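You operate a simulated robot arm through the tools that you are given. There is no shell and no other tool. Be economical: measure what you need, move in short steps, check, and stop when the job is done.

Carry out the task below with a simulated robot arm. There is one attempt and no reset: what you move stays moved.

## Task
Move the fitting from the OUT port to the green tray, cap both ports, set the blue knob to HAND.
Fine: red cap on IN, yellow cap on OUT. Set down upright: brass fitting.

It is judged by the outcome, as a careful person would: the job done as asked, and still so three seconds after it is handed in. It fails if anything else is knocked over, pushed out of place, dropped, spilled or broken. A push-on lid holds only when it is set on centred and level and pressed home; a screw cap is set on level and turned clockwise until tight.

## Robot
A 6-joint arm with a two-finger parallel gripper, fixed in place. Base frame: the origin is at the foot of the arm, x ahead of it, y to its left, z up; the work surface is at about z = 0. Lengths are in mm, angles in rad, forces in N, time in s.
With the tool pointing down near the work surface it reaches from about 140 to 580 mm from the base axis. Its first joint turns from -1.152 to 1.152 rad. Payload 2.1 kg.
Tool frame: the origin (TCP) lies between the finger pads and is the grasp point; the fingertips stand 30 mm ahead of it; z points along the fingers, y is the line along which they close. The gripper opens to 94 mm. The fingers are 28 mm wide and 10 mm thick; the gripper's body (50 by 96 mm) begins 55 mm behind the TCP.
Orientation is that of the tool frame in the base frame, as a unit quaternion [x, y, z, w]. With the fingers straight down and closing along the base's y, the tool's x points along the base's -x, its y along +y and its z along -z.

## Interface
- The arm moves only by the tool arm_command. Its argument "moves" is a list of rows, each an object (a shift or turn left out is 0, a gripper value left out holds the last) with "dr": the turn, a rotation vector about the base's x, y, z in rad, a list of three; "travel": the shift along the base's x, y, z in cm, a list of three; "claw": the opening in per cent of the stroke, from 0 (shut) to 100 (fully open). In form: [{"dr": [rx, ry, rz], "travel": [dx, dy, dz], "claw": claw}, ...]. A call has 1 to 20 rows; each row is the pose to reach, as a shift and turn from the pose commanded when the call began. A row lasts 0.2 s, in which the tool goes at most 50 mm and 0.15 rad; a call with a longer step from one row to the next is refused whole, and so is a gripper value outside its range. Where a pose cannot be reached the arm comes as near as it can. A force on the tool above 40 N (or 10 N above the force at the start of the call, whichever is more), or a blocked arm, ends the call early, and 0.2 s more pass. The fingers move at their own pace (about 72 mm/s each) and stop on an object; they squeeze with about 28 N. The grip force told is the motor's: it shows also when the fingers shut on nothing. Time passes only in rows, and 0.2 s behind the last, so rows that repeat a pose let the fingers close. The reply holds the time, the measured pose of the TCP, the force on the tool along the base axes, the opening and the grip force, in the units named above and with some noise, with the torque about the TCP (base axes, N m) and any sound that the robot's microphone picked up.
- Cameras (640 x 400 px; columns grow to the right, rows downward): "scene" is fixed at [79.4, -389.4, 503.9]; the picture's right is [0.66, -0.75, 0.00], its down [-0.36, -0.32, -0.88] and it looks along [0.66, 0.58, -0.48] (base axes); focal length 252 px, centre (320, 200). "wrist" rides on the gripper at [76, 14, -102] in the tool frame; the picture's right is [-0.18, 0.98, 0.00], its down [-0.75, -0.14, -0.64] and it looks along [-0.63, -0.12, 0.77] (tool axes); focal length 243 px, centre (320, 200). There is no depth. A picture from a camera that has moved, and an enlarged one, comes with that camera's place and axes in the base frame and with its lens. The place of the scene camera against the robot may be out by one fixed shift of up to 25 mm in any direction.
- capture(camera): a new picture of that camera. The clock stands still meanwhile.
- zoom(camera, box): a new picture of the part [left, top, right, bottom] of that camera's present view, enlarged. The clock stands still meanwhile.
- sign_off(): hands the job in; it is judged then, once.

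Work in short steps. Places have to be worked out from the pictures, the camera data and where the tool is seen: move nearer, look again, correct. Check each grasp and each placing, and mend what went wrong. You have 120 turns and 84 pictures in all, those below and enlarged ones among them. Open the gripper and draw the arm clear of the work before you hand the job in, unless the task says otherwise; then end with one line.

The tools are called after "Call:" by a JSON object that holds its "method" and its "body". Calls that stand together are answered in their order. arm_command: Moves the arm, as the interface text tells. Its arguments: {"type":"object","properties":{"moves":{"type":"array","items":{"type":"object","properties":{"dr":{"type":"array","items":{"type":"number"}},"travel":{"type":"array","items":{"type":"number"}},"claw":{"type":"number"}}}}},"required":["moves"]} The other tools are called the same way: capture (camera) takes a picture; zoom (camera, box) takes an enlarged picture of a part of a camera's view; sign_off () hands the job in.

At the start:

```text
t: 0.0
tool_pos: [351.4, 10.4, 397.4]
ee_rot: [0.0, 1.0, 0.0, 0.001]
contact_force: [-0.4, 0.1, -0.1]
wrist_torque: [-0.02, 0.02, 0.01]
gripper_width: 93.9
grip_force: 0.1
```

scene: 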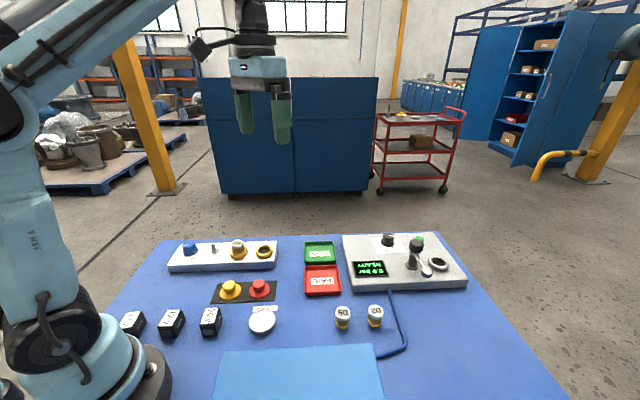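
wrist: 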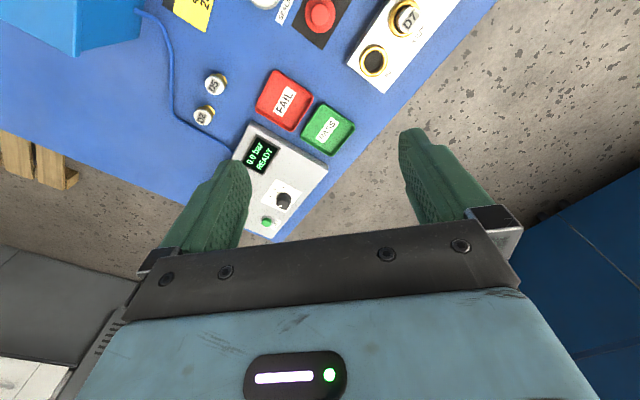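

I start by looking closer at the manifold block, the caps and the tray.

Call:
{"method": "zoom", "body": {"camera": "scene", "box": [150, 220, 310, 320]}}

Call:
{"method": "zoom", "body": {"camera": "scene", "box": [300, 220, 480, 332]}}

Call:
{"method": "zoom", "body": {"camera": "wrist", "box": [150, 0, 470, 200]}}

```text
4.00 times, centred on (230, 270) of scene
camera zoom: at [79.4, -389.4, 503.9], right [0.66, -0.75, 0.0], down [-0.36, -0.32, -0.88], along [0.66, 0.58, -0.48], focal length 1009 px, centre (680, -80)
```

zoom: 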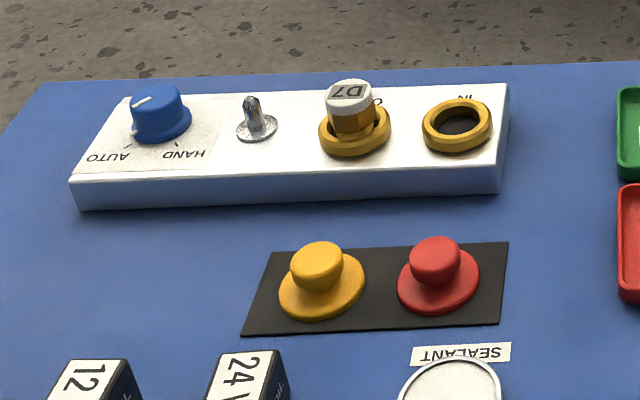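

```text
3.56 times, centred on (390, 276) of scene
camera zoom: at [79.4, -389.4, 503.9], right [0.66, -0.75, 0.0], down [-0.36, -0.32, -0.88], along [0.66, 0.58, -0.48], focal length 897 px, centre (71, -70)
```

zoom: 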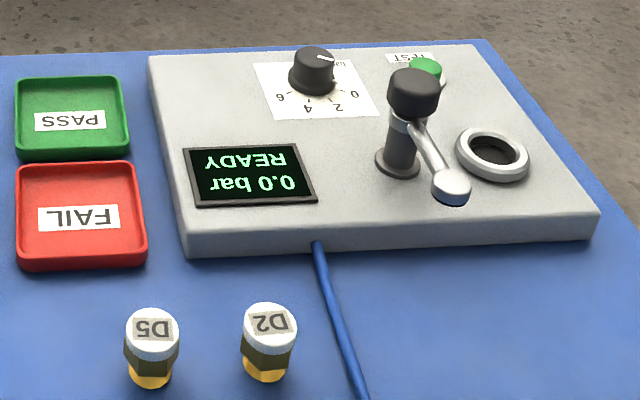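

```text
2.00 times, centred on (310, 100) of wrist
camera zoom: at [274.6, 24.4, 502.0], right [0.18, 0.98, 0.0], down [0.75, -0.14, 0.64], along [0.63, -0.12, -0.77], focal length 485 px, centre (340, 400)
```

zoom: 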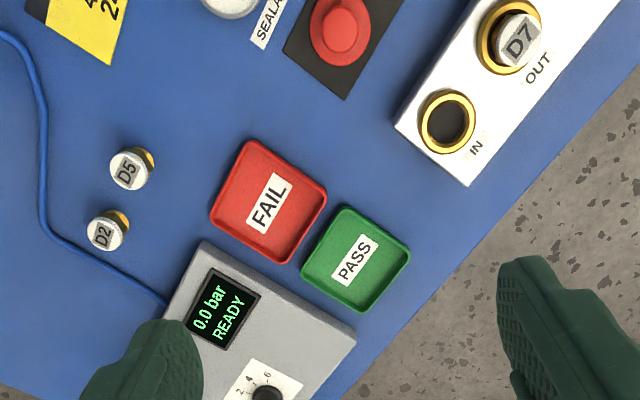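

The wrist view puts OUT near (328,146) and IN near (371,96), so the block axis is turned by about 131°. I'll go above OUT at z≈200, turning the tool so that it closes across the block.

Call:
{"method": "arm_command", "body": {"moves": [{"dr": [0, 0, -0.12], "travel": [-0.3, 1.9, -2.7]}, {"dr": [0, 0, -0.24], "travel": [-0.6, 3.8, -5.4]}, {"dr": [0, 0, -0.36], "travel": [-0.9, 5.7, -8.1]}, {"dr": [0, 0, -0.48], "travel": [-1.2, 7.6, -10.8]}, {"dr": [0, 0, -0.6], "travel": [-1.5, 9.5, -13.5]}, {"dr": [0, 0, -0.72], "travel": [-1.9, 11.4, -16.2]}, {"dr": [0, 0, -0.85], "travel": [-2.3, 13.6, -19.0]}, {"dr": [0, 0, -0.85], "travel": [-2.3, 13.6, -19.7]}, {"dr": [0, 0, -0.85], "travel": [-2.3, 13.6, -19.7]}]}}

Call:
{"method": "capture", "body": {"camera": "wrist"}}

Call:
{"method": "capture", "body": {"camera": "scene"}}

```text
t: 2.0
tool_pos: [330.6, 146.8, 200.2]
ee_rot: [0.412, 0.911, 0.0, 0.001]
contact_force: [0.5, -0.1, -0.3]
wrist_torque: [0.01, 0.0, -0.01]
gripper_width: 94.1
grip_force: 0.0
```

```text
78 pictures are left
camera wrist: at [289.7, 212.6, 304.4], right [0.86, 0.51, 0.0], down [0.39, -0.66, 0.64], along [0.33, -0.55, -0.77], focal length 243 px, centre (320, 200)
```

wrist: 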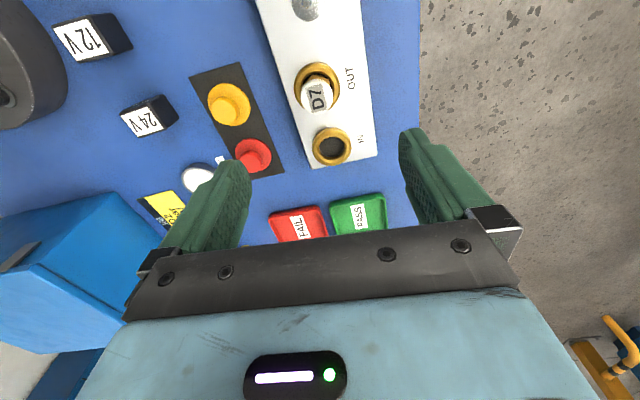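

```text
77 pictures are left
```

scene: 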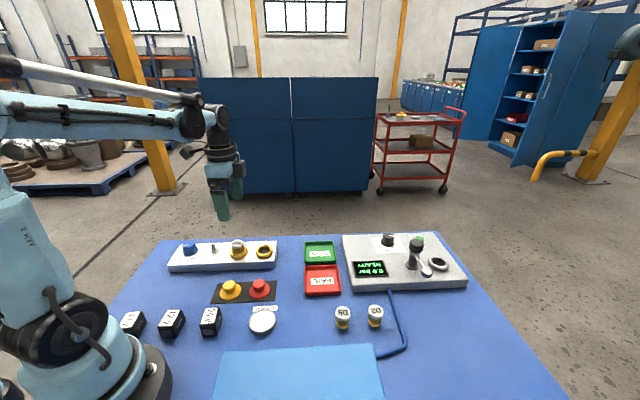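

IN ring top triangulates to about (373,98,31). I'll zoom in for sharper centres.

Call:
{"method": "zoom", "body": {"camera": "wrist", "box": [180, 40, 404, 180]}}

```text
2.86 times, centred on (292, 110) of wrist
camera zoom: at [289.7, 212.6, 304.4], right [0.86, 0.51, 0.0], down [0.39, -0.66, 0.64], along [0.33, -0.55, -0.77], focal length 693 px, centre (400, 457)
```

zoom: 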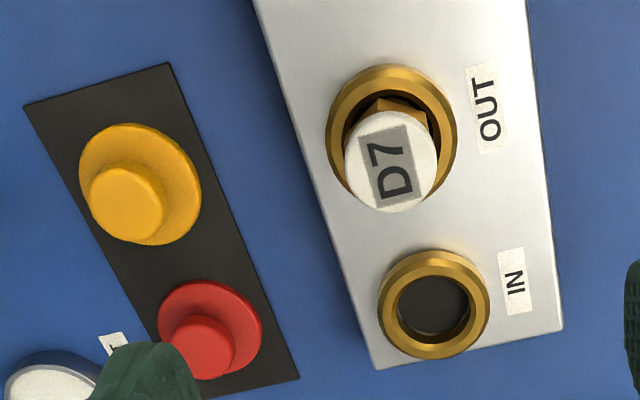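

OUT centre is about (324,148), with the fitting's top at z≈61. I'll shift there, part-close the fingers to about 56 mm, come down to z=120 and look again.

Call:
{"method": "arm_command", "body": {"moves": [{"travel": [-0.6, 0.1, -3], "claw": 60}, {"travel": [-0.6, 0.1, -6], "claw": 60}, {"travel": [-0.6, 0.1, -8], "claw": 60}, {"travel": [-0.6, 0.1, -8], "claw": 60}]}}

Call:
{"method": "capture", "body": {"camera": "wrist"}}

Call:
{"method": "zoom", "body": {"camera": "scene", "box": [150, 170, 310, 270]}}

```text
t: 3.0
tool_pos: [323.9, 148.3, 122.7]
ee_rot: [0.412, 0.911, 0.0, -0.001]
contact_force: [0.9, 0.7, 0.5]
wrist_torque: [0.0, 0.01, 0.03]
gripper_width: 56.5
grip_force: 0.1
```

```text
75 pictures are left
camera wrist: at [284.0, 213.1, 226.2], right [0.86, 0.51, 0.0], down [0.39, -0.66, 0.64], along [0.33, -0.55, -0.77], focal length 243 px, centre (320, 200)
```

wrist: 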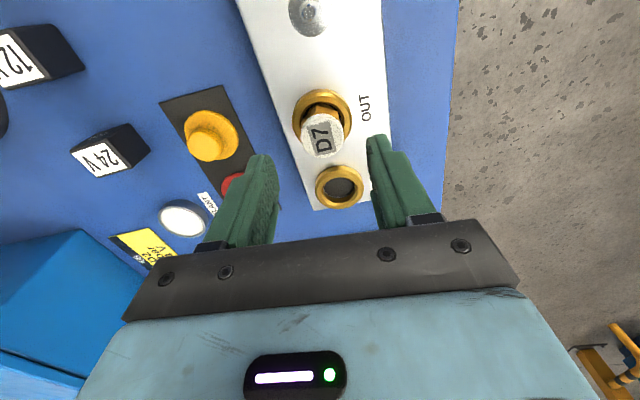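

```text
4.00 times, centred on (230, 220) of scene
camera zoom: at [79.4, -389.4, 503.9], right [0.66, -0.75, 0.0], down [-0.36, -0.32, -0.88], along [0.66, 0.58, -0.48], focal length 1009 px, centre (680, 120)
```

zoom: 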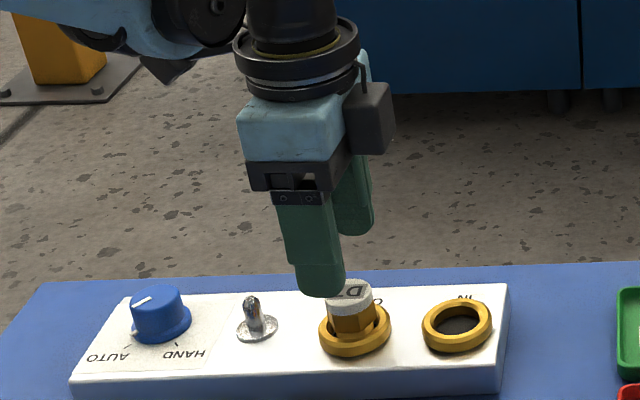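

The fitting top sits where TCP-down should project (320,137), so the alignment is good. I'll descend to z≈67 and close.

Call:
{"method": "arm_command", "body": {"moves": [{"travel": [0, 0, -2]}, {"travel": [0, 0, -4]}, {"travel": [0, 0, -5.5]}, {"travel": [0, 0, -5.5]}, {"travel": [0, 0, -5.5], "claw": 10}, {"travel": [0, 0, -5.5], "claw": 10}, {"travel": [0, 0, -5.5], "claw": 10}]}}

Call:
{"method": "capture", "body": {"camera": "wrist"}}

Call:
{"method": "zoom", "body": {"camera": "scene", "box": [150, 190, 310, 290]}}

```text
t: 4.7
tool_pos: [324.0, 149.6, 66.7]
ee_rot: [0.412, 0.911, 0.004, 0.001]
contact_force: [0.9, 0.9, -5.2]
wrist_torque: [-0.11, 0.36, -0.05]
gripper_width: 47.3
grip_force: 44.5
stopped in row 7: the force on the tool passed its limit at 41 N (the readings are from after the stop); the commanded pose is now the measured one
```

```text
73 pictures are left
camera wrist: at [283.6, 214.5, 170.3], right [0.86, 0.51, 0.01], down [0.39, -0.66, 0.64], along [0.33, -0.55, -0.77], focal length 243 px, centre (320, 200)
```

wrist: 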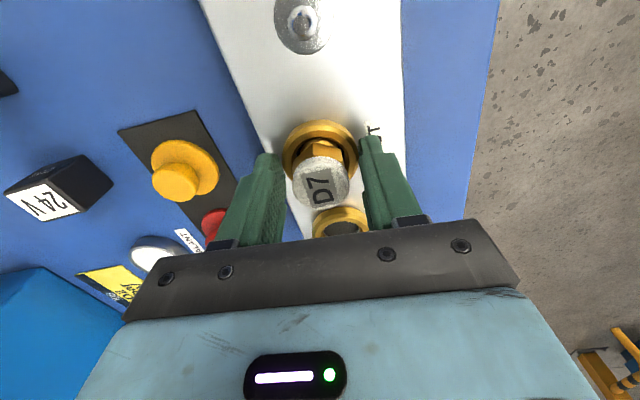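

```text
4.00 times, centred on (230, 240) of scene
camera zoom: at [79.4, -389.4, 503.9], right [0.66, -0.75, 0.0], down [-0.36, -0.32, -0.88], along [0.66, 0.58, -0.48], focal length 1009 px, centre (680, 40)
```

zoom: 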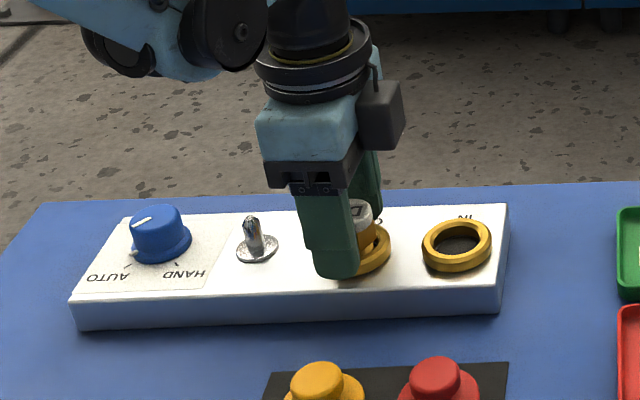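

The fingers closed on the ring (47 mm wide), so its top stands higher than the tips at z≈37. I'll open again, rise 12 mm and check.

Call:
{"method": "arm_command", "body": {"moves": [{"travel": [0, 0, 0], "claw": 62}, {"travel": [0, 0, 0], "claw": 62}, {"travel": [0, 0, 1.2], "claw": 62}, {"travel": [0, 0, 1.2], "claw": 62}]}}

Call:
{"method": "zoom", "body": {"camera": "wrist", "box": [200, 60, 440, 210]}}

Call:
{"method": "zoom", "body": {"camera": "scene", "box": [190, 200, 290, 262]}}

```text
t: 5.7
tool_pos: [324.9, 149.5, 78.1]
ee_rot: [0.413, 0.911, 0.003, 0.002]
contact_force: [0.0, -0.1, 0.6]
wrist_torque: [0.0, -0.03, 0.01]
gripper_width: 58.1
grip_force: 0.0
```

```text
2.67 times, centred on (320, 135) of wrist
camera zoom: at [283.6, 214.9, 182.4], right [0.86, 0.51, 0.01], down [0.39, -0.66, 0.64], along [0.33, -0.55, -0.77], focal length 647 px, centre (320, 373)
```

zoom: 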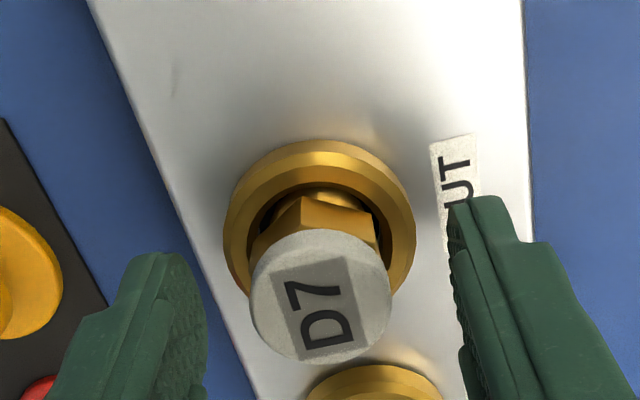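

```text
6.40 times, centred on (240, 231) of scene
camera zoom: at [79.4, -389.4, 503.9], right [0.66, -0.75, 0.0], down [-0.36, -0.32, -0.88], along [0.66, 0.58, -0.48], focal length 1614 px, centre (832, 2)
```

zoom: 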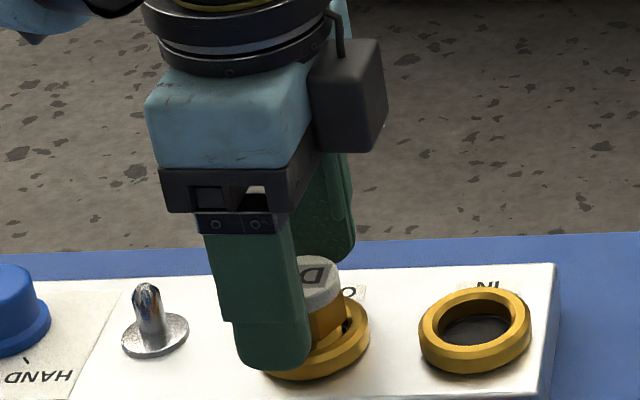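

Ring top comes out at z≈38 and the fitting top at z≈66, centred near (322,150). I'll lower 3 mm and close on it.

Call:
{"method": "arm_command", "body": {"moves": [{"travel": [-0.2, 0.05, -0.3], "claw": 62}, {"travel": [-0.2, 0.05, -0.3], "claw": 40}, {"travel": [-0.2, 0.05, -0.3], "claw": 20}, {"travel": [-0.2, 0.05, -0.3], "claw": 20}, {"travel": [-0.2, 0.05, -0.3], "claw": 20}]}}

Call:
{"method": "zoom", "body": {"camera": "wrist", "box": [200, 60, 440, 210]}}

```text
t: 6.8
tool_pos: [322.6, 151.2, 75.3]
ee_rot: [0.412, 0.911, 0.003, 0.002]
contact_force: [0.7, 1.1, 1.8]
wrist_torque: [0.04, 0.0, 0.01]
gripper_width: 29.9
grip_force: 28.2
```

```text
2.67 times, centred on (320, 135) of wrist
camera zoom: at [281.7, 215.5, 179.3], right [0.86, 0.51, 0.01], down [0.39, -0.66, 0.64], along [0.33, -0.55, -0.77], focal length 647 px, centre (320, 373)
```

zoom: 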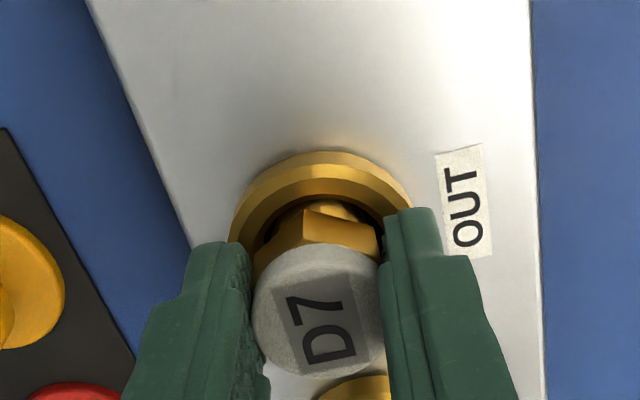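

The fitting is gripped (29.9 mm). I'll lift straight up slowly at first.

Call:
{"method": "arm_command", "body": {"moves": [{"travel": [0, 0, 0.5]}, {"travel": [0, 0, 1.2]}, {"travel": [0, 0, 2.2]}, {"travel": [0, 0, 4]}, {"travel": [0, 0, 7]}, {"travel": [0, 0, 10]}, {"travel": [0, 0, 10]}]}}

Call:
{"method": "capture", "body": {"camera": "wrist"}}

Call:
{"method": "zoom", "body": {"camera": "scene", "box": [170, 140, 330, 260]}}

```text
t: 8.4
tool_pos: [322.3, 147.8, 176.0]
ee_rot: [0.413, 0.911, 0.004, 0.001]
contact_force: [0.0, -0.1, -0.3]
wrist_torque: [-0.01, 0.0, 0.0]
gripper_width: 29.8
grip_force: 27.5
```

```text
68 pictures are left
camera wrist: at [281.5, 213.6, 280.7], right [0.86, 0.51, 0.01], down [0.39, -0.66, 0.64], along [0.33, -0.55, -0.77], focal length 243 px, centre (320, 200)
```

wrist: 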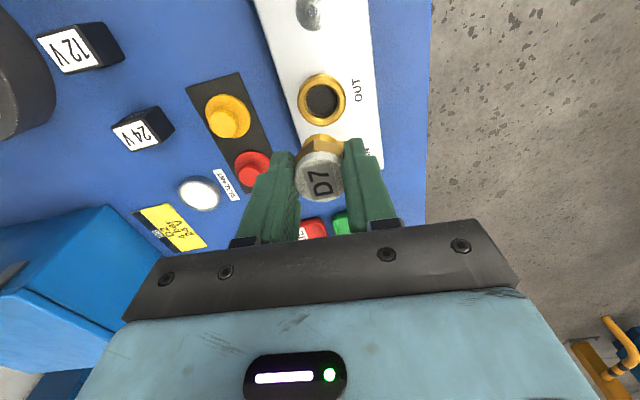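

```text
3.33 times, centred on (250, 200) of scene
camera zoom: at [79.4, -389.4, 503.9], right [0.66, -0.75, 0.0], down [-0.36, -0.32, -0.88], along [0.66, 0.58, -0.48], focal length 841 px, centre (553, 200)
```

zoom: 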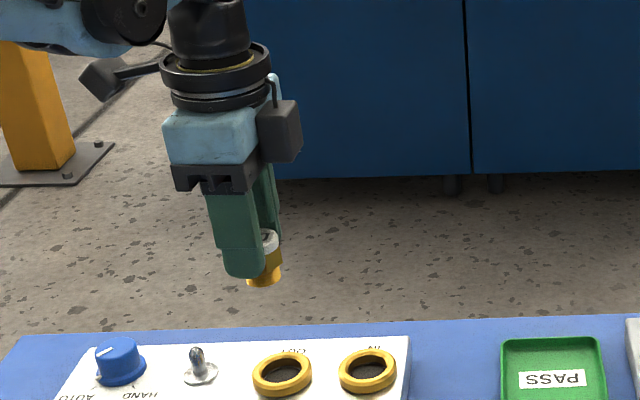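

The fitting is out and about 35–40 mm tall. Two wrist views put the PASS tray near (488,3), so I'll carry it over there at height.

Call:
{"method": "arm_command", "body": {"moves": [{"travel": [2, -1.8, 0]}, {"travel": [4.2, -3.7, 0]}, {"travel": [6.4, -5.6, 0]}, {"travel": [8.6, -7.5, 0]}, {"travel": [10.8, -9.4, 0]}, {"travel": [13, -11.3, 0]}, {"travel": [15, -13, 0]}, {"travel": [16.5, -14.5, 0]}, {"travel": [16.5, -14.5, -3]}, {"travel": [16.5, -14.5, -3]}]}}

Call:
{"method": "capture", "body": {"camera": "wrist"}}

Call:
{"method": "zoom", "body": {"camera": "scene", "box": [250, 130, 430, 300]}}

```text
t: 10.7
tool_pos: [485.5, 5.4, 145.4]
ee_rot: [0.412, 0.911, 0.003, 0.002]
contact_force: [0.4, -0.2, -1.2]
wrist_torque: [0.04, 0.03, -0.01]
gripper_width: 29.8
grip_force: 28.1
```

```text
66 pictures are left
camera wrist: at [444.8, 70.3, 249.6], right [0.86, 0.51, 0.01], down [0.39, -0.66, 0.64], along [0.33, -0.55, -0.77], focal length 243 px, centre (320, 200)
```

wrist: 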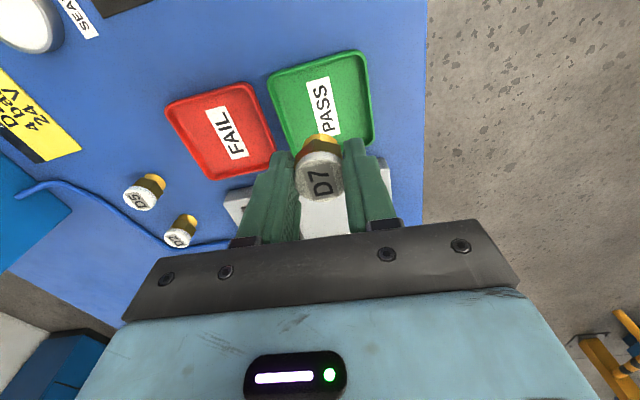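

```text
2.35 times, centred on (340, 215) of scene
camera zoom: at [79.4, -389.4, 503.9], right [0.66, -0.75, 0.0], down [-0.36, -0.32, -0.88], along [0.66, 0.58, -0.48], focal length 594 px, centre (273, 165)
```

zoom: 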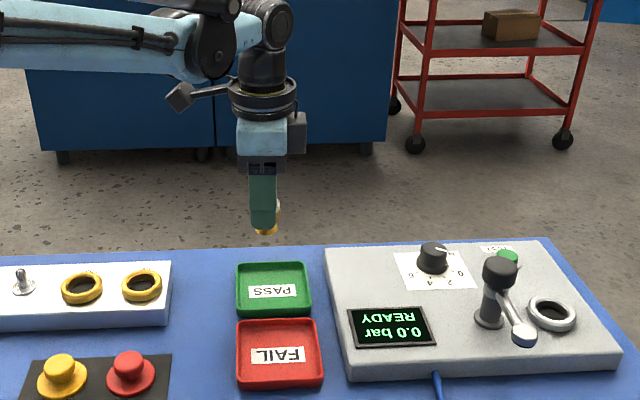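

The tray centre computes to (488,0), nearly under the tool. I'll correct that and descend to just above the expected contact height.

Call:
{"method": "arm_command", "body": {"moves": [{"travel": [0.2, -0.5, -3]}, {"travel": [0.2, -0.5, -6]}, {"travel": [0.2, -0.5, -8]}, {"travel": [0.2, -0.5, -8.6]}, {"travel": [0.2, -0.5, -8.6]}]}}

Call:
{"method": "zoom", "body": {"camera": "scene", "box": [280, 190, 380, 290]}}

```text
t: 11.8
tool_pos: [489.0, 2.9, 58.7]
ee_rot: [0.413, 0.911, 0.003, 0.003]
contact_force: [-0.2, 0.4, -1.0]
wrist_torque: [0.04, 0.01, -0.01]
gripper_width: 29.8
grip_force: 27.5
```

```text
4.00 times, centred on (330, 240) of scene
camera zoom: at [79.4, -389.4, 503.9], right [0.66, -0.75, 0.0], down [-0.36, -0.32, -0.88], along [0.66, 0.58, -0.48], focal length 1009 px, centre (280, 40)
```

zoom: 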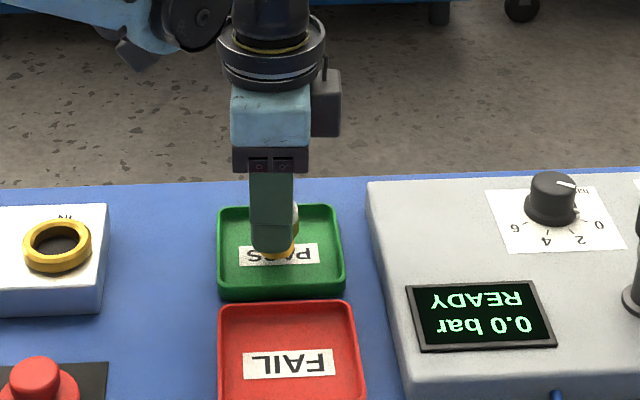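

Still free. I'll creep down in 1 mm steps toward the tray floor.

Call:
{"method": "arm_command", "body": {"moves": [{"travel": [0, 0, -0.2]}, {"travel": [0, 0, -0.4]}, {"travel": [0, 0, -0.5]}, {"travel": [0, 0, -0.6]}]}}

```text
t: 12.8
tool_pos: [490.4, -0.1, 53.2]
ee_rot: [0.413, 0.911, 0.004, 0.001]
contact_force: [0.6, -0.4, -1.9]
wrist_torque: [0.01, 0.02, 0.01]
gripper_width: 29.7
grip_force: 27.9
```

Call:
{"method": "arm_command", "body": {"moves": [{"travel": [0, 0, -0.1]}, {"travel": [0, 0, -0.2]}, {"travel": [0, 0, -0.3]}]}}

Call:
{"method": "zoom", "body": {"camera": "scene", "box": [300, 220, 350, 270]}}

```text
t: 13.7
tool_pos: [488.9, -0.1, 52.4]
ee_rot: [0.412, 0.911, 0.002, 0.001]
contact_force: [-2.4, -1.2, 18.3]
wrist_torque: [-0.14, 0.15, -0.04]
gripper_width: 29.6
grip_force: 28.1
```

```text
8.00 times, centred on (325, 245) of scene
camera zoom: at [79.3, -389.4, 503.9], right [0.66, -0.75, 0.0], down [-0.36, -0.32, -0.88], along [0.66, 0.58, -0.48], focal length 2018 px, centre (280, -160)
```

zoom: 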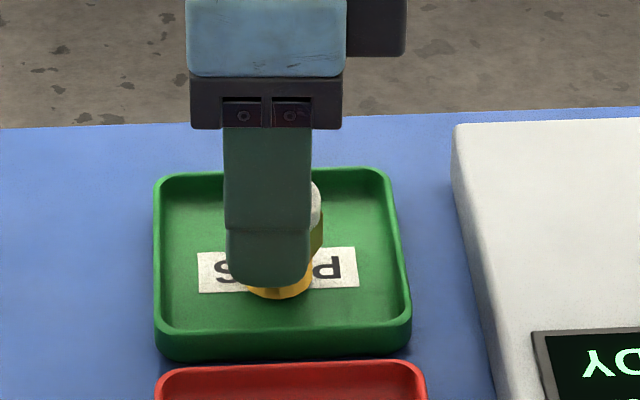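

There's 18 N of contact, so the fitting is standing on the tray. I'll relieve 1 mm, open moderately and lift away.

Call:
{"method": "arm_command", "body": {"moves": [{"travel": [0, 0, 0.1]}, {"travel": [0, 0, 0.1], "claw": 45}, {"travel": [0, 0, 0.1], "claw": 55}, {"travel": [0, 0, 0.1], "claw": 55}, {"travel": [0, 0, 2], "claw": 55}, {"travel": [0, 0, 5], "claw": 55}, {"travel": [0, 0, 9], "claw": 55}, {"travel": [0, 0, 12], "claw": 55}, {"travel": [0, 0, 12], "claw": 55}]}}

Call:
{"method": "zoom", "body": {"camera": "scene", "box": [280, 190, 380, 290]}}

```text
t: 15.7
tool_pos: [489.2, -0.2, 170.0]
ee_rot: [0.413, 0.911, 0.003, 0.002]
contact_force: [1.0, 0.3, -0.9]
wrist_torque: [0.0, 0.0, -0.02]
gripper_width: 51.7
grip_force: 0.0
```

```text
4.00 times, centred on (330, 240) of scene
camera zoom: at [79.4, -389.4, 503.9], right [0.66, -0.75, 0.0], down [-0.36, -0.32, -0.88], along [0.66, 0.58, -0.48], focal length 1009 px, centre (280, 40)
```

zoom: 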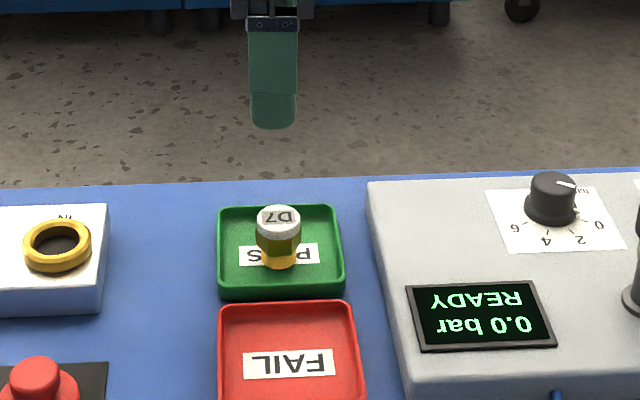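

The fitting stands upright in the PASS tray. Next is the red cap, estimated at (297,21); I'll go above it for a look.

Call:
{"method": "arm_command", "body": {"moves": [{"travel": [-2.5, 0.3, 0]}, {"travel": [-6, 0.6, 0]}, {"travel": [-10, 1, 0]}, {"travel": [-14, 1.5, 0]}, {"travel": [-17, 1.8, 0]}, {"travel": [-19, 2.1, 0]}, {"travel": [-19.2, 2.1, -1], "claw": 55}, {"travel": [-19.2, 2.1, -1], "claw": 55}]}}

Call:
{"method": "capture", "body": {"camera": "wrist"}}

Call:
{"method": "zoom", "body": {"camera": "wrist", "box": [240, 20, 400, 120]}}

```text
t: 17.4
tool_pos: [295.6, 19.7, 159.7]
ee_rot: [0.412, 0.911, 0.002, 0.003]
contact_force: [-0.3, 0.0, 0.3]
wrist_torque: [0.03, -0.01, 0.0]
gripper_width: 51.8
grip_force: 0.1
```

```text
61 pictures are left
camera wrist: at [255.9, 85.3, 264.7], right [0.86, 0.51, 0.01], down [0.39, -0.66, 0.64], along [0.33, -0.55, -0.77], focal length 243 px, centre (320, 200)
```

wrist: 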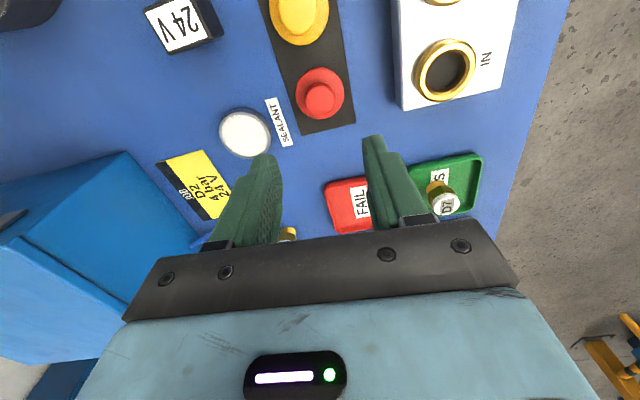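

```text
4.00 times, centred on (320, 70) of wrist
camera zoom: at [255.9, 85.3, 264.7], right [0.86, 0.51, 0.01], down [0.39, -0.66, 0.64], along [0.33, -0.55, -0.77], focal length 970 px, centre (320, 720)
```

zoom: 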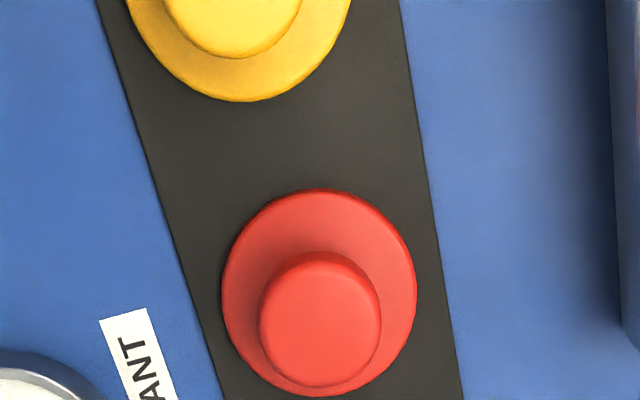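

The red cap's knob top is at z≈28 and 29 mm in diameter, centred near (293.6,21). I'll shift about 3 mm and descend to TCP z≈80 for a check.

Call:
{"method": "arm_command", "body": {"moves": [{"travel": [-0.2, 0.2, -3]}, {"travel": [-0.2, 0.2, -6]}, {"travel": [-0.2, 0.2, -8]}, {"travel": [-0.2, 0.2, -8]}]}}

Call:
{"method": "zoom", "body": {"camera": "wrist", "box": [200, 60, 440, 210]}}

Call:
{"method": "zoom", "body": {"camera": "scene", "box": [200, 220, 320, 310]}}

```text
t: 18.4
tool_pos: [294.5, 22.5, 78.5]
ee_rot: [0.411, 0.911, 0.004, 0.002]
contact_force: [-0.2, 0.9, 0.3]
wrist_torque: [-0.02, 0.03, 0.0]
gripper_width: 51.6
grip_force: 0.0
```

```text
2.67 times, centred on (320, 135) of wrist
camera zoom: at [253.8, 87.8, 183.7], right [0.86, 0.51, 0.01], down [0.39, -0.66, 0.64], along [0.33, -0.55, -0.77], focal length 647 px, centre (320, 373)
```

zoom: 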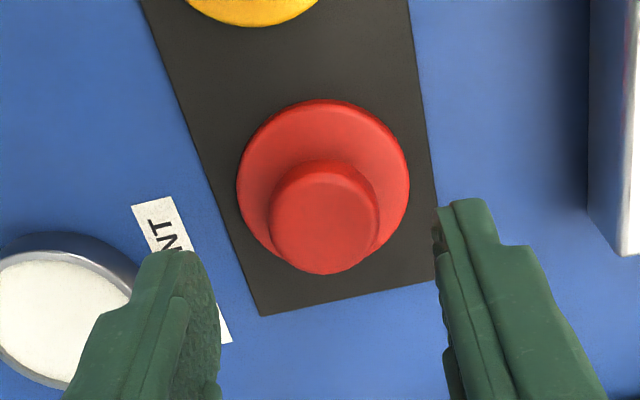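

```text
4.44 times, centred on (260, 265) of scene
camera zoom: at [79.4, -389.4, 503.9], right [0.66, -0.75, 0.0], down [-0.36, -0.32, -0.88], along [0.66, 0.58, -0.48], focal length 1121 px, centre (587, -89)
```

zoom: 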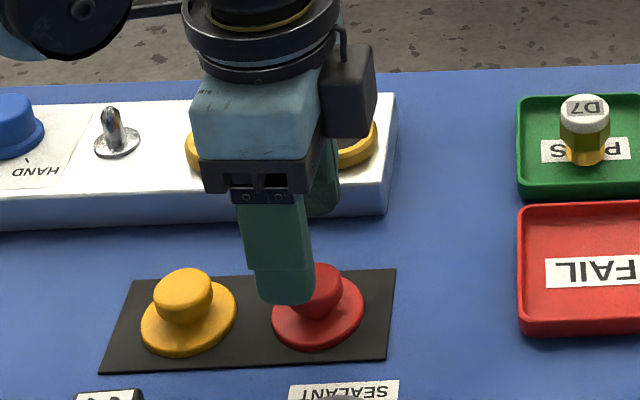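

Aligned within about 1 mm. I'll descend until the tips stand just above the flange, then close on the knob.

Call:
{"method": "arm_command", "body": {"moves": [{"travel": [0.0, 0.1, -1.5]}, {"travel": [0.0, 0.1, -3]}, {"travel": [0.0, 0.1, -3.4]}, {"travel": [0.0, 0.1, -3.4], "claw": 35}, {"travel": [0.0, 0.1, -3.4], "claw": 20}, {"travel": [0.0, 0.1, -3.4], "claw": 20}, {"travel": [0.0, 0.1, -3.4], "claw": 20}]}}

Call:
{"method": "zoom", "body": {"camera": "wrist", "box": [200, 60, 440, 210]}}

```text
t: 20.1
tool_pos: [294.2, 23.7, 45.9]
ee_rot: [0.412, 0.911, 0.003, 0.002]
contact_force: [0.4, -0.2, 0.3]
wrist_torque: [0.05, 0.05, 0.01]
gripper_width: 25.7
grip_force: 28.4
```

```text
2.67 times, centred on (320, 135) of wrist
camera zoom: at [254.3, 89.1, 150.4], right [0.86, 0.51, 0.01], down [0.39, -0.66, 0.64], along [0.33, -0.55, -0.77], focal length 647 px, centre (320, 373)
```

zoom: 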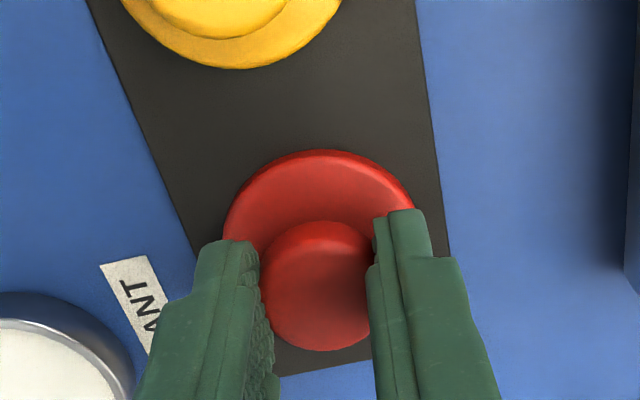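

The red cap is held centrally. I'll lift it and carry it above the IN port (about 373,100).

Call:
{"method": "arm_command", "body": {"moves": [{"travel": [0, 0, 1]}, {"travel": [0, 0, 3]}, {"travel": [0, 0, 6]}, {"travel": [0, 0, 9]}, {"travel": [2, 2, 10]}, {"travel": [4, 4, 10]}, {"travel": [6, 6, 10]}, {"travel": [7.9, 7.8, 10]}, {"travel": [7.9, 7.8, 10]}]}}

Call:
{"method": "zoom", "body": {"camera": "wrist", "box": [200, 40, 440, 190]}}

Call:
{"method": "zoom", "body": {"camera": "scene", "box": [200, 180, 320, 270]}}

```text
t: 22.1
tool_pos: [374.5, 99.4, 146.9]
ee_rot: [0.413, 0.911, 0.003, 0.003]
contact_force: [0.1, 0.7, -1.1]
wrist_torque: [-0.02, 0.03, 0.0]
gripper_width: 25.4
grip_force: 27.9
```

```text
2.67 times, centred on (320, 115) of wrist
camera zoom: at [333.4, 165.3, 251.0], right [0.86, 0.51, 0.01], down [0.39, -0.66, 0.64], along [0.33, -0.55, -0.77], focal length 647 px, centre (320, 427)
```

zoom: 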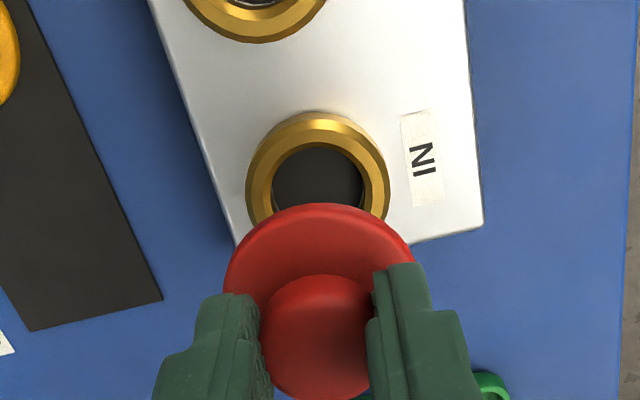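

```text
4.44 times, centred on (260, 225) of scene
camera zoom: at [79.4, -389.4, 503.9], right [0.66, -0.75, 0.0], down [-0.36, -0.32, -0.88], along [0.66, 0.58, -0.48], focal length 1121 px, centre (587, 89)
```

zoom: 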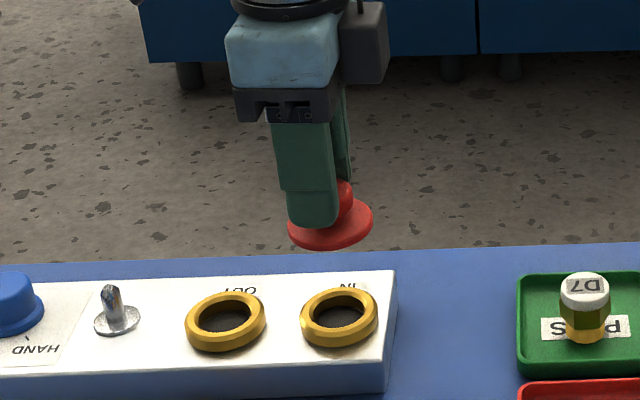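

Comparing rim columns in the scene view, which runs along the block, the cap must shift about 2 mm toward OUT. I'll do that and descend to about 10 mm above the ring.

Call:
{"method": "arm_command", "body": {"moves": [{"travel": [-0.1, 0.12, -2]}, {"travel": [-0.1, 0.12, -4]}, {"travel": [-0.1, 0.12, -5]}, {"travel": [-0.1, 0.12, -5]}]}}

Call:
{"method": "zoom", "body": {"camera": "wrist", "box": [240, 70, 400, 170]}}

Call:
{"method": "zoom", "body": {"camera": "scene", "box": [230, 215, 310, 265]}}

```text
t: 23.1
tool_pos: [373.0, 101.1, 95.4]
ee_rot: [0.413, 0.911, 0.003, 0.002]
contact_force: [-0.8, 0.7, 0.3]
wrist_torque: [0.01, -0.02, -0.02]
gripper_width: 25.5
grip_force: 28.1
```

```text
4.00 times, centred on (320, 120) of wrist
camera zoom: at [331.6, 167.4, 199.4], right [0.86, 0.51, 0.01], down [0.39, -0.66, 0.64], along [0.33, -0.55, -0.77], focal length 970 px, centre (320, 520)
```

zoom: 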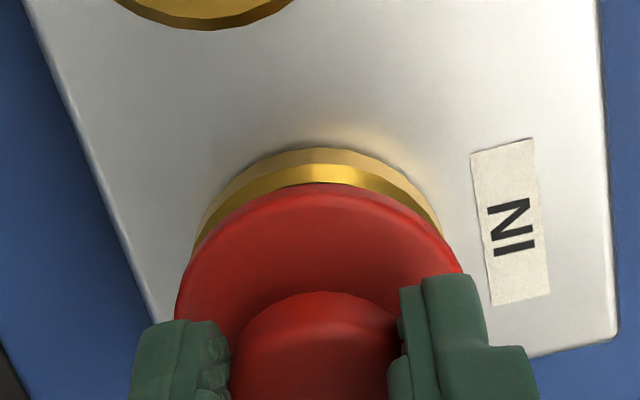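

```text
8.00 times, centred on (270, 240) of scene
camera zoom: at [79.4, -389.4, 503.9], right [0.66, -0.75, 0.0], down [-0.36, -0.32, -0.88], along [0.66, 0.58, -0.48], focal length 2018 px, centre (720, -120)
```

zoom: 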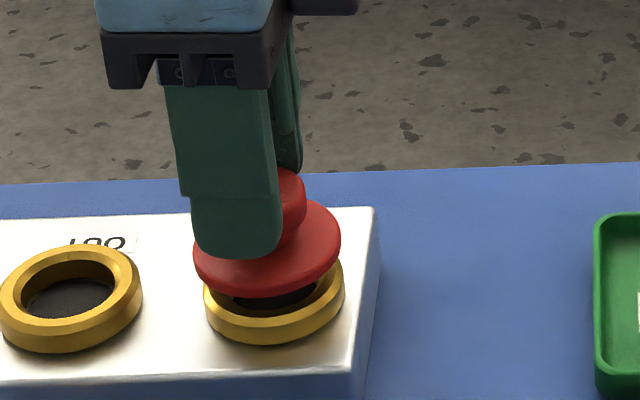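

The cap now sits about 1 mm too far toward OUT in the scene view, and it's centred sideways. I'll correct and creep down to contact.

Call:
{"method": "arm_command", "body": {"moves": [{"travel": [0.06, -0.07, -0.3]}, {"travel": [0.06, -0.07, -0.6]}, {"travel": [0.06, -0.07, -0.8]}, {"travel": [0.06, -0.07, -0.8]}]}}

Call:
{"method": "zoom", "body": {"camera": "scene", "box": [230, 215, 310, 265]}}

```text
t: 24.1
tool_pos: [373.4, 102.9, 88.2]
ee_rot: [0.411, 0.911, 0.003, 0.002]
contact_force: [0.0, 0.2, 0.4]
wrist_torque: [0.0, -0.04, 0.0]
gripper_width: 25.6
grip_force: 28.0
```

```text
8.00 times, centred on (270, 240) of scene
camera zoom: at [79.4, -389.4, 503.9], right [0.66, -0.75, 0.0], down [-0.36, -0.32, -0.88], along [0.66, 0.58, -0.48], focal length 2018 px, centre (720, -120)
```

zoom: 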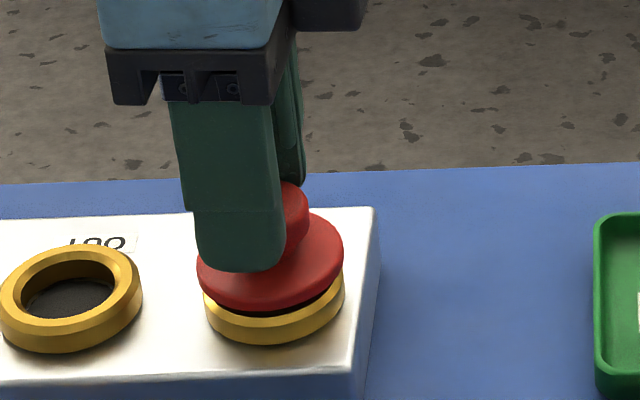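

Call:
{"method": "arm_command", "body": {"moves": [{"travel": [0.05, -0.05, -0.1]}, {"travel": [0.05, -0.05, -0.2]}, {"travel": [0.05, -0.05, -0.3]}, {"travel": [0.05, -0.05, -0.4]}]}}

Call:
{"method": "zoom", "body": {"camera": "scene", "box": [230, 215, 310, 265]}}

Call:
{"method": "zoom", "body": {"camera": "wrist", "box": [240, 70, 400, 170]}}

```text
t: 25.1
tool_pos: [373.7, 101.7, 84.8]
ee_rot: [0.412, 0.911, 0.003, 0.001]
contact_force: [-12.6, -2.2, 23.7]
wrist_torque: [-0.22, 0.42, -0.09]
gripper_width: 25.7
grip_force: 28.6
heard: snap
```

```text
8.00 times, centred on (270, 240) of scene
camera zoom: at [79.3, -389.5, 503.9], right [0.66, -0.75, 0.0], down [-0.36, -0.32, -0.88], along [0.66, 0.58, -0.48], focal length 2018 px, centre (720, -120)
```

zoom: 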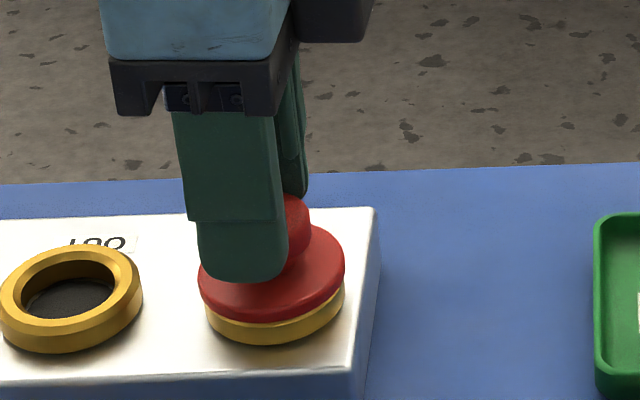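

```text
4.00 times, centred on (320, 120) of wrist
camera zoom: at [332.9, 167.3, 189.1], right [0.86, 0.51, 0.0], down [0.39, -0.66, 0.64], along [0.33, -0.55, -0.77], focal length 970 px, centre (320, 520)
```

zoom: 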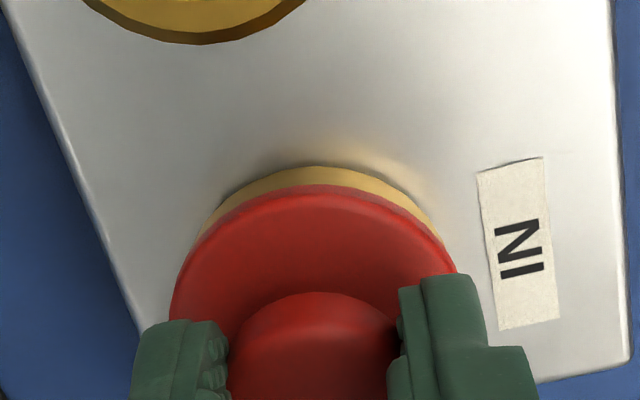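

A snap was heard and the cap looks level on the ring. I'll press a little more to confirm it's home, then release and lift.

Call:
{"method": "arm_command", "body": {"moves": [{"travel": [0, 0, -0.1]}, {"travel": [0, 0, -0.1]}]}}

Call:
{"method": "arm_command", "body": {"moves": [{"travel": [0, 0, 0.1]}, {"travel": [0, 0, 0.1], "claw": 45}, {"travel": [0, 0, 0.1], "claw": 55}, {"travel": [0, 0, 0.1], "claw": 55}, {"travel": [0, 0, 2]}, {"travel": [0, 0, 5]}, {"travel": [0, 0, 8]}, {"travel": [0, 0, 8]}]}}

Call:
{"method": "zoom", "body": {"camera": "scene", "box": [230, 215, 310, 265]}}

```text
t: 25.4
tool_pos: [373.9, 101.6, 83.7]
ee_rot: [0.412, 0.911, 0.002, 0.001]
contact_force: [0.0, 1.0, 0.5]
wrist_torque: [0.03, -0.01, 0.01]
gripper_width: 25.4
grip_force: 27.9
heard: snap
stopped in row 1: the force on the tool passed its limit at 41 N (the readings are from after the stop); the commanded pose is now the measured one
```

```text
t: 27.2
tool_pos: [374.0, 101.7, 164.7]
ee_rot: [0.412, 0.911, 0.002, 0.0]
contact_force: [-0.1, 0.0, 0.2]
wrist_torque: [-0.05, -0.03, 0.01]
gripper_width: 51.9
grip_force: 0.0
heard: snap
```

```text
8.00 times, centred on (270, 240) of scene
camera zoom: at [79.4, -389.4, 503.9], right [0.66, -0.75, 0.0], down [-0.36, -0.32, -0.88], along [0.66, 0.58, -0.48], focal length 2018 px, centre (720, -120)
```

zoom: 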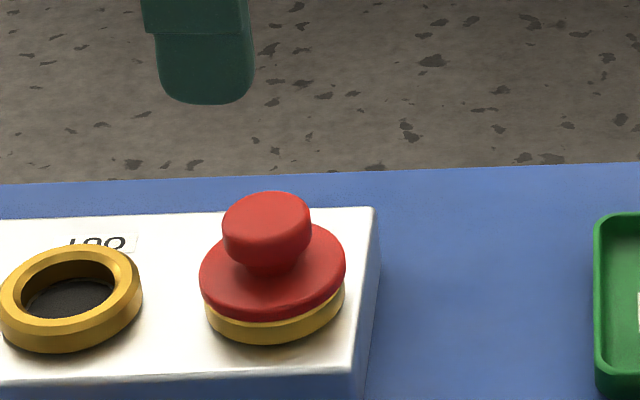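

A third snap came as I relieved upward while still gripping, so the cap may have lifted a click. I'll close the fingers and press down centrally on the knob's top.

Call:
{"method": "arm_command", "body": {"moves": [{"claw": 0}, {"travel": [0, 0, -2], "claw": 0}, {"travel": [0, 0, -4], "claw": 0}, {"travel": [0, 0, -6], "claw": 0}, {"travel": [0, 0, -6.4], "claw": 0}]}}

Call:
{"method": "zoom", "body": {"camera": "scene", "box": [230, 215, 310, 265]}}

```text
t: 28.4
tool_pos: [372.6, 101.4, 99.0]
ee_rot: [0.412, 0.911, 0.003, -0.001]
contact_force: [0.3, 0.1, 0.1]
wrist_torque: [-0.01, -0.01, 0.02]
gripper_width: 0.3
grip_force: 28.0
```

```text
8.00 times, centred on (270, 240) of scene
camera zoom: at [79.4, -389.4, 503.9], right [0.66, -0.75, 0.0], down [-0.36, -0.32, -0.88], along [0.66, 0.58, -0.48], focal length 2018 px, centre (720, -120)
```

zoom: 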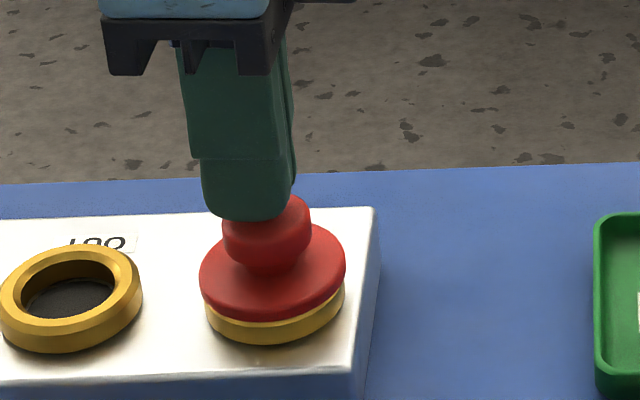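

The fingertips look about 5 mm off the knob's centre toward OUT, so I'll shift back and press down in small steps.

Call:
{"method": "arm_command", "body": {"moves": [{"travel": [0.3, -0.33, 0]}, {"travel": [0.3, -0.33, -0.3]}, {"travel": [0.3, -0.33, -0.5]}, {"travel": [0.3, -0.33, -0.6]}, {"travel": [0.3, -0.33, -0.7]}, {"travel": [0.3, -0.33, -0.8]}]}}

```text
t: 29.4
tool_pos: [376.6, 98.9, 95.6]
ee_rot: [0.413, 0.911, 0.001, -0.001]
contact_force: [-1.1, 0.6, 15.1]
wrist_torque: [-0.03, 0.0, 0.0]
gripper_width: 0.0
grip_force: 28.2
stopped in row 5: the force on the tool passed its limit at 46 N (the readings are from after the stop); the commanded pose is now the measured one
```

It held 46 N with no further click, so it appears home. I'll press once more to be sure, then back off and look.

Call:
{"method": "arm_command", "body": {"moves": [{"travel": [0, 0, -0.1]}, {"travel": [0, 0, -0.2]}]}}

Call:
{"method": "arm_command", "body": {"moves": [{"travel": [0, 0, 1]}, {"travel": [0, 0, 3]}, {"travel": [0, 0, 6]}, {"travel": [0, 0, 6]}]}}

Call:
{"method": "zoom", "body": {"camera": "scene", "box": [240, 225, 296, 260]}}

Call:
{"method": "zoom", "body": {"camera": "wrist", "box": [240, 30, 400, 130]}}

```text
t: 29.9
tool_pos: [375.5, 98.0, 96.0]
ee_rot: [0.413, 0.911, 0.002, -0.001]
contact_force: [-0.7, 0.3, 15.5]
wrist_torque: [0.0, 0.03, 0.03]
gripper_width: 0.2
grip_force: 27.8
stopped in row 2: the force on the tool passed its limit at 46 N (the readings are from after the stop); the commanded pose is now the measured one
```

```text
t: 30.9
tool_pos: [376.8, 98.0, 155.2]
ee_rot: [0.412, 0.911, 0.001, 0.0]
contact_force: [0.2, -0.5, 0.0]
wrist_torque: [-0.02, -0.02, 0.04]
gripper_width: 0.0
grip_force: 27.7
```

```text
11.43 times, centred on (268, 242) of scene
camera zoom: at [79.4, -389.4, 503.9], right [0.66, -0.75, 0.0], down [-0.36, -0.32, -0.88], along [0.66, 0.58, -0.48], focal length 2883 px, centre (914, -286)
```

zoom: 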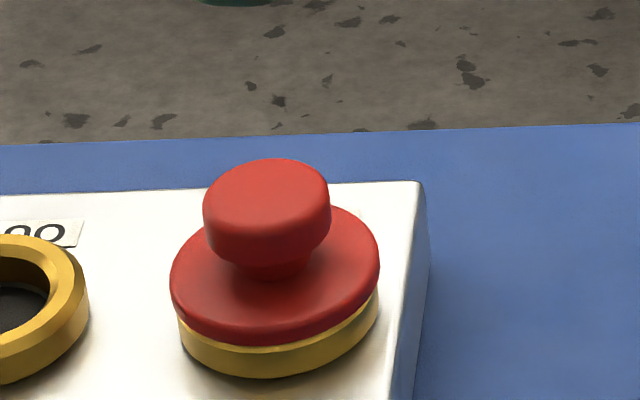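

```text
4.00 times, centred on (320, 80) of wrist
camera zoom: at [336.5, 163.7, 259.0], right [0.86, 0.51, 0.0], down [0.39, -0.66, 0.64], along [0.33, -0.55, -0.77], focal length 970 px, centre (320, 680)
```

zoom: 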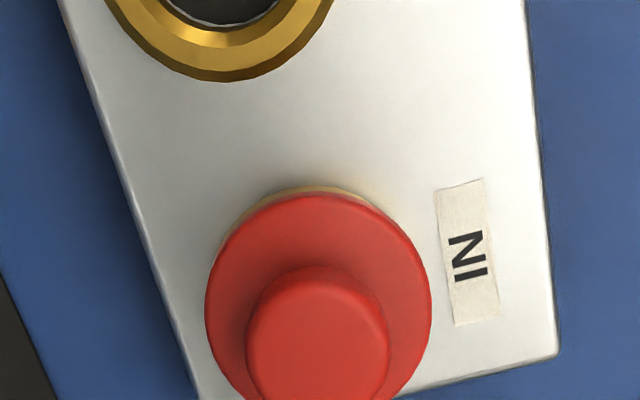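

It looks level and centred, but the third snap is ambiguous. I'll regrip the knob and check by a small push and a very small tug.

Call:
{"method": "arm_command", "body": {"moves": [{"travel": [-0.2, 0.3, 0], "claw": 55}, {"travel": [-0.2, 0.3, -2], "claw": 55}, {"travel": [-0.2, 0.3, -4.5], "claw": 55}, {"travel": [-0.2, 0.3, -6.8], "claw": 55}, {"travel": [-0.2, 0.3, -6.8], "claw": 20}, {"travel": [-0.2, 0.3, -6.8], "claw": 20}, {"travel": [-0.2, 0.3, -6.8], "claw": 20}]}}

Call:
{"method": "arm_command", "body": {"moves": [{"travel": [0, 0, 0.1]}]}}

```text
t: 32.5
tool_pos: [373.5, 99.4, 86.7]
ee_rot: [0.413, 0.911, 0.001, 0.001]
contact_force: [-0.4, 0.4, 0.6]
wrist_torque: [-0.02, 0.02, 0.01]
gripper_width: 25.7
grip_force: 28.4
heard: snap
```

```text
t: 32.9
tool_pos: [373.8, 99.6, 88.9]
ee_rot: [0.412, 0.911, 0.001, -0.001]
contact_force: [1.4, 0.0, 0.6]
wrist_torque: [0.02, -0.02, 0.0]
gripper_width: 25.3
grip_force: 28.0
```

Gripping made another snap and the tug met no resistance, so the cap may be loose. I'll look.

Call:
{"method": "zoom", "body": {"camera": "scene", "box": [240, 225, 296, 260]}}

```text
11.43 times, centred on (268, 242) of scene
camera zoom: at [79.4, -389.4, 503.9], right [0.66, -0.75, 0.0], down [-0.36, -0.32, -0.88], along [0.66, 0.58, -0.48], focal length 2883 px, centre (914, -286)
```

zoom: 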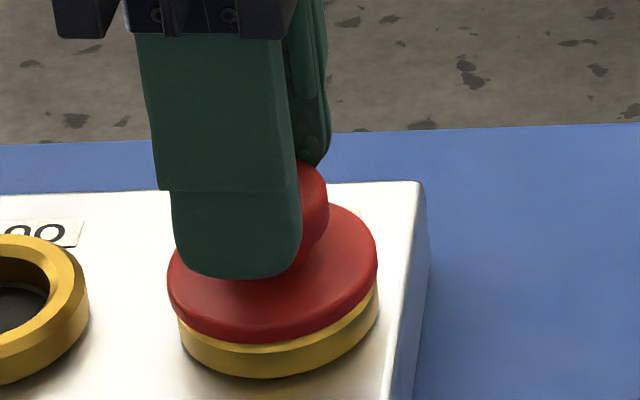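

Call:
{"method": "zoom", "body": {"camera": "wrist", "box": [240, 70, 400, 170]}}

```text
4.00 times, centred on (320, 120) of wrist
camera zoom: at [333.8, 166.1, 192.4], right [0.86, 0.51, 0.0], down [0.39, -0.66, 0.64], along [0.33, -0.55, -0.77], focal length 970 px, centre (320, 520)
```

zoom: 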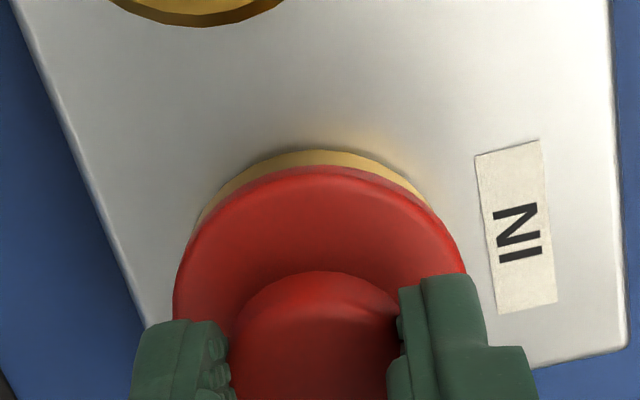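

The cap is loose and about 1 mm up, still seated around the ring. I'll lower it gently and release, then press from above with closed fingers so no sideways constraint acts on it.

Call:
{"method": "arm_command", "body": {"moves": [{"travel": [-0.04, -0.03, -0.1]}, {"travel": [-0.04, -0.03, -0.2]}]}}

```text
t: 33.5
tool_pos: [374.5, 101.0, 87.3]
ee_rot: [0.412, 0.911, 0.001, 0.0]
contact_force: [-0.2, 1.8, 33.1]
wrist_torque: [-0.06, -0.02, -0.1]
gripper_width: 25.4
grip_force: 28.1
```

33 N straight down with almost no side force means it's well centred. I'll press a little more here.

Call:
{"method": "arm_command", "body": {"moves": [{"travel": [0, 0, -0.05]}, {"travel": [0, 0, -0.08]}]}}

```text
t: 34.1
tool_pos: [373.8, 101.2, 83.9]
ee_rot: [0.412, 0.911, 0.001, -0.001]
contact_force: [-3.1, 3.8, 32.3]
wrist_torque: [0.05, 0.15, -0.09]
gripper_width: 25.7
grip_force: 28.4
```

Call:
{"method": "arm_command", "body": {"moves": [{"travel": [0, 0, -0.11]}, {"travel": [0, 0, -0.11]}]}}

Call:
{"method": "zoom", "body": {"camera": "scene", "box": [240, 225, 296, 260]}}

```text
t: 34.7
tool_pos: [374.8, 100.6, 84.1]
ee_rot: [0.412, 0.911, 0.001, 0.0]
contact_force: [-1.9, 3.7, 32.4]
wrist_torque: [0.03, 0.1, -0.21]
gripper_width: 25.7
grip_force: 28.0
```

```text
11.43 times, centred on (268, 242) of scene
camera zoom: at [79.3, -389.5, 503.9], right [0.66, -0.75, 0.0], down [-0.36, -0.32, -0.88], along [0.66, 0.58, -0.48], focal length 2883 px, centre (914, -286)
```

zoom: 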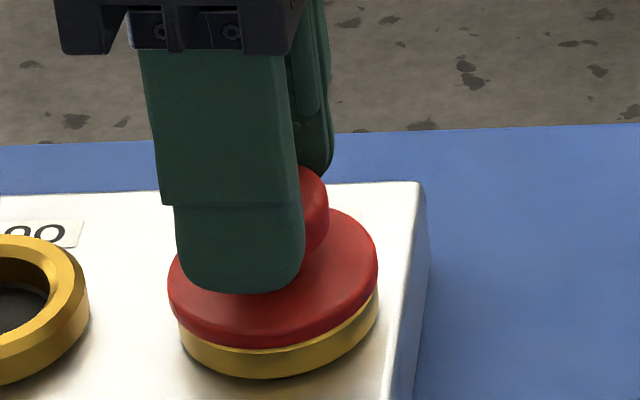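

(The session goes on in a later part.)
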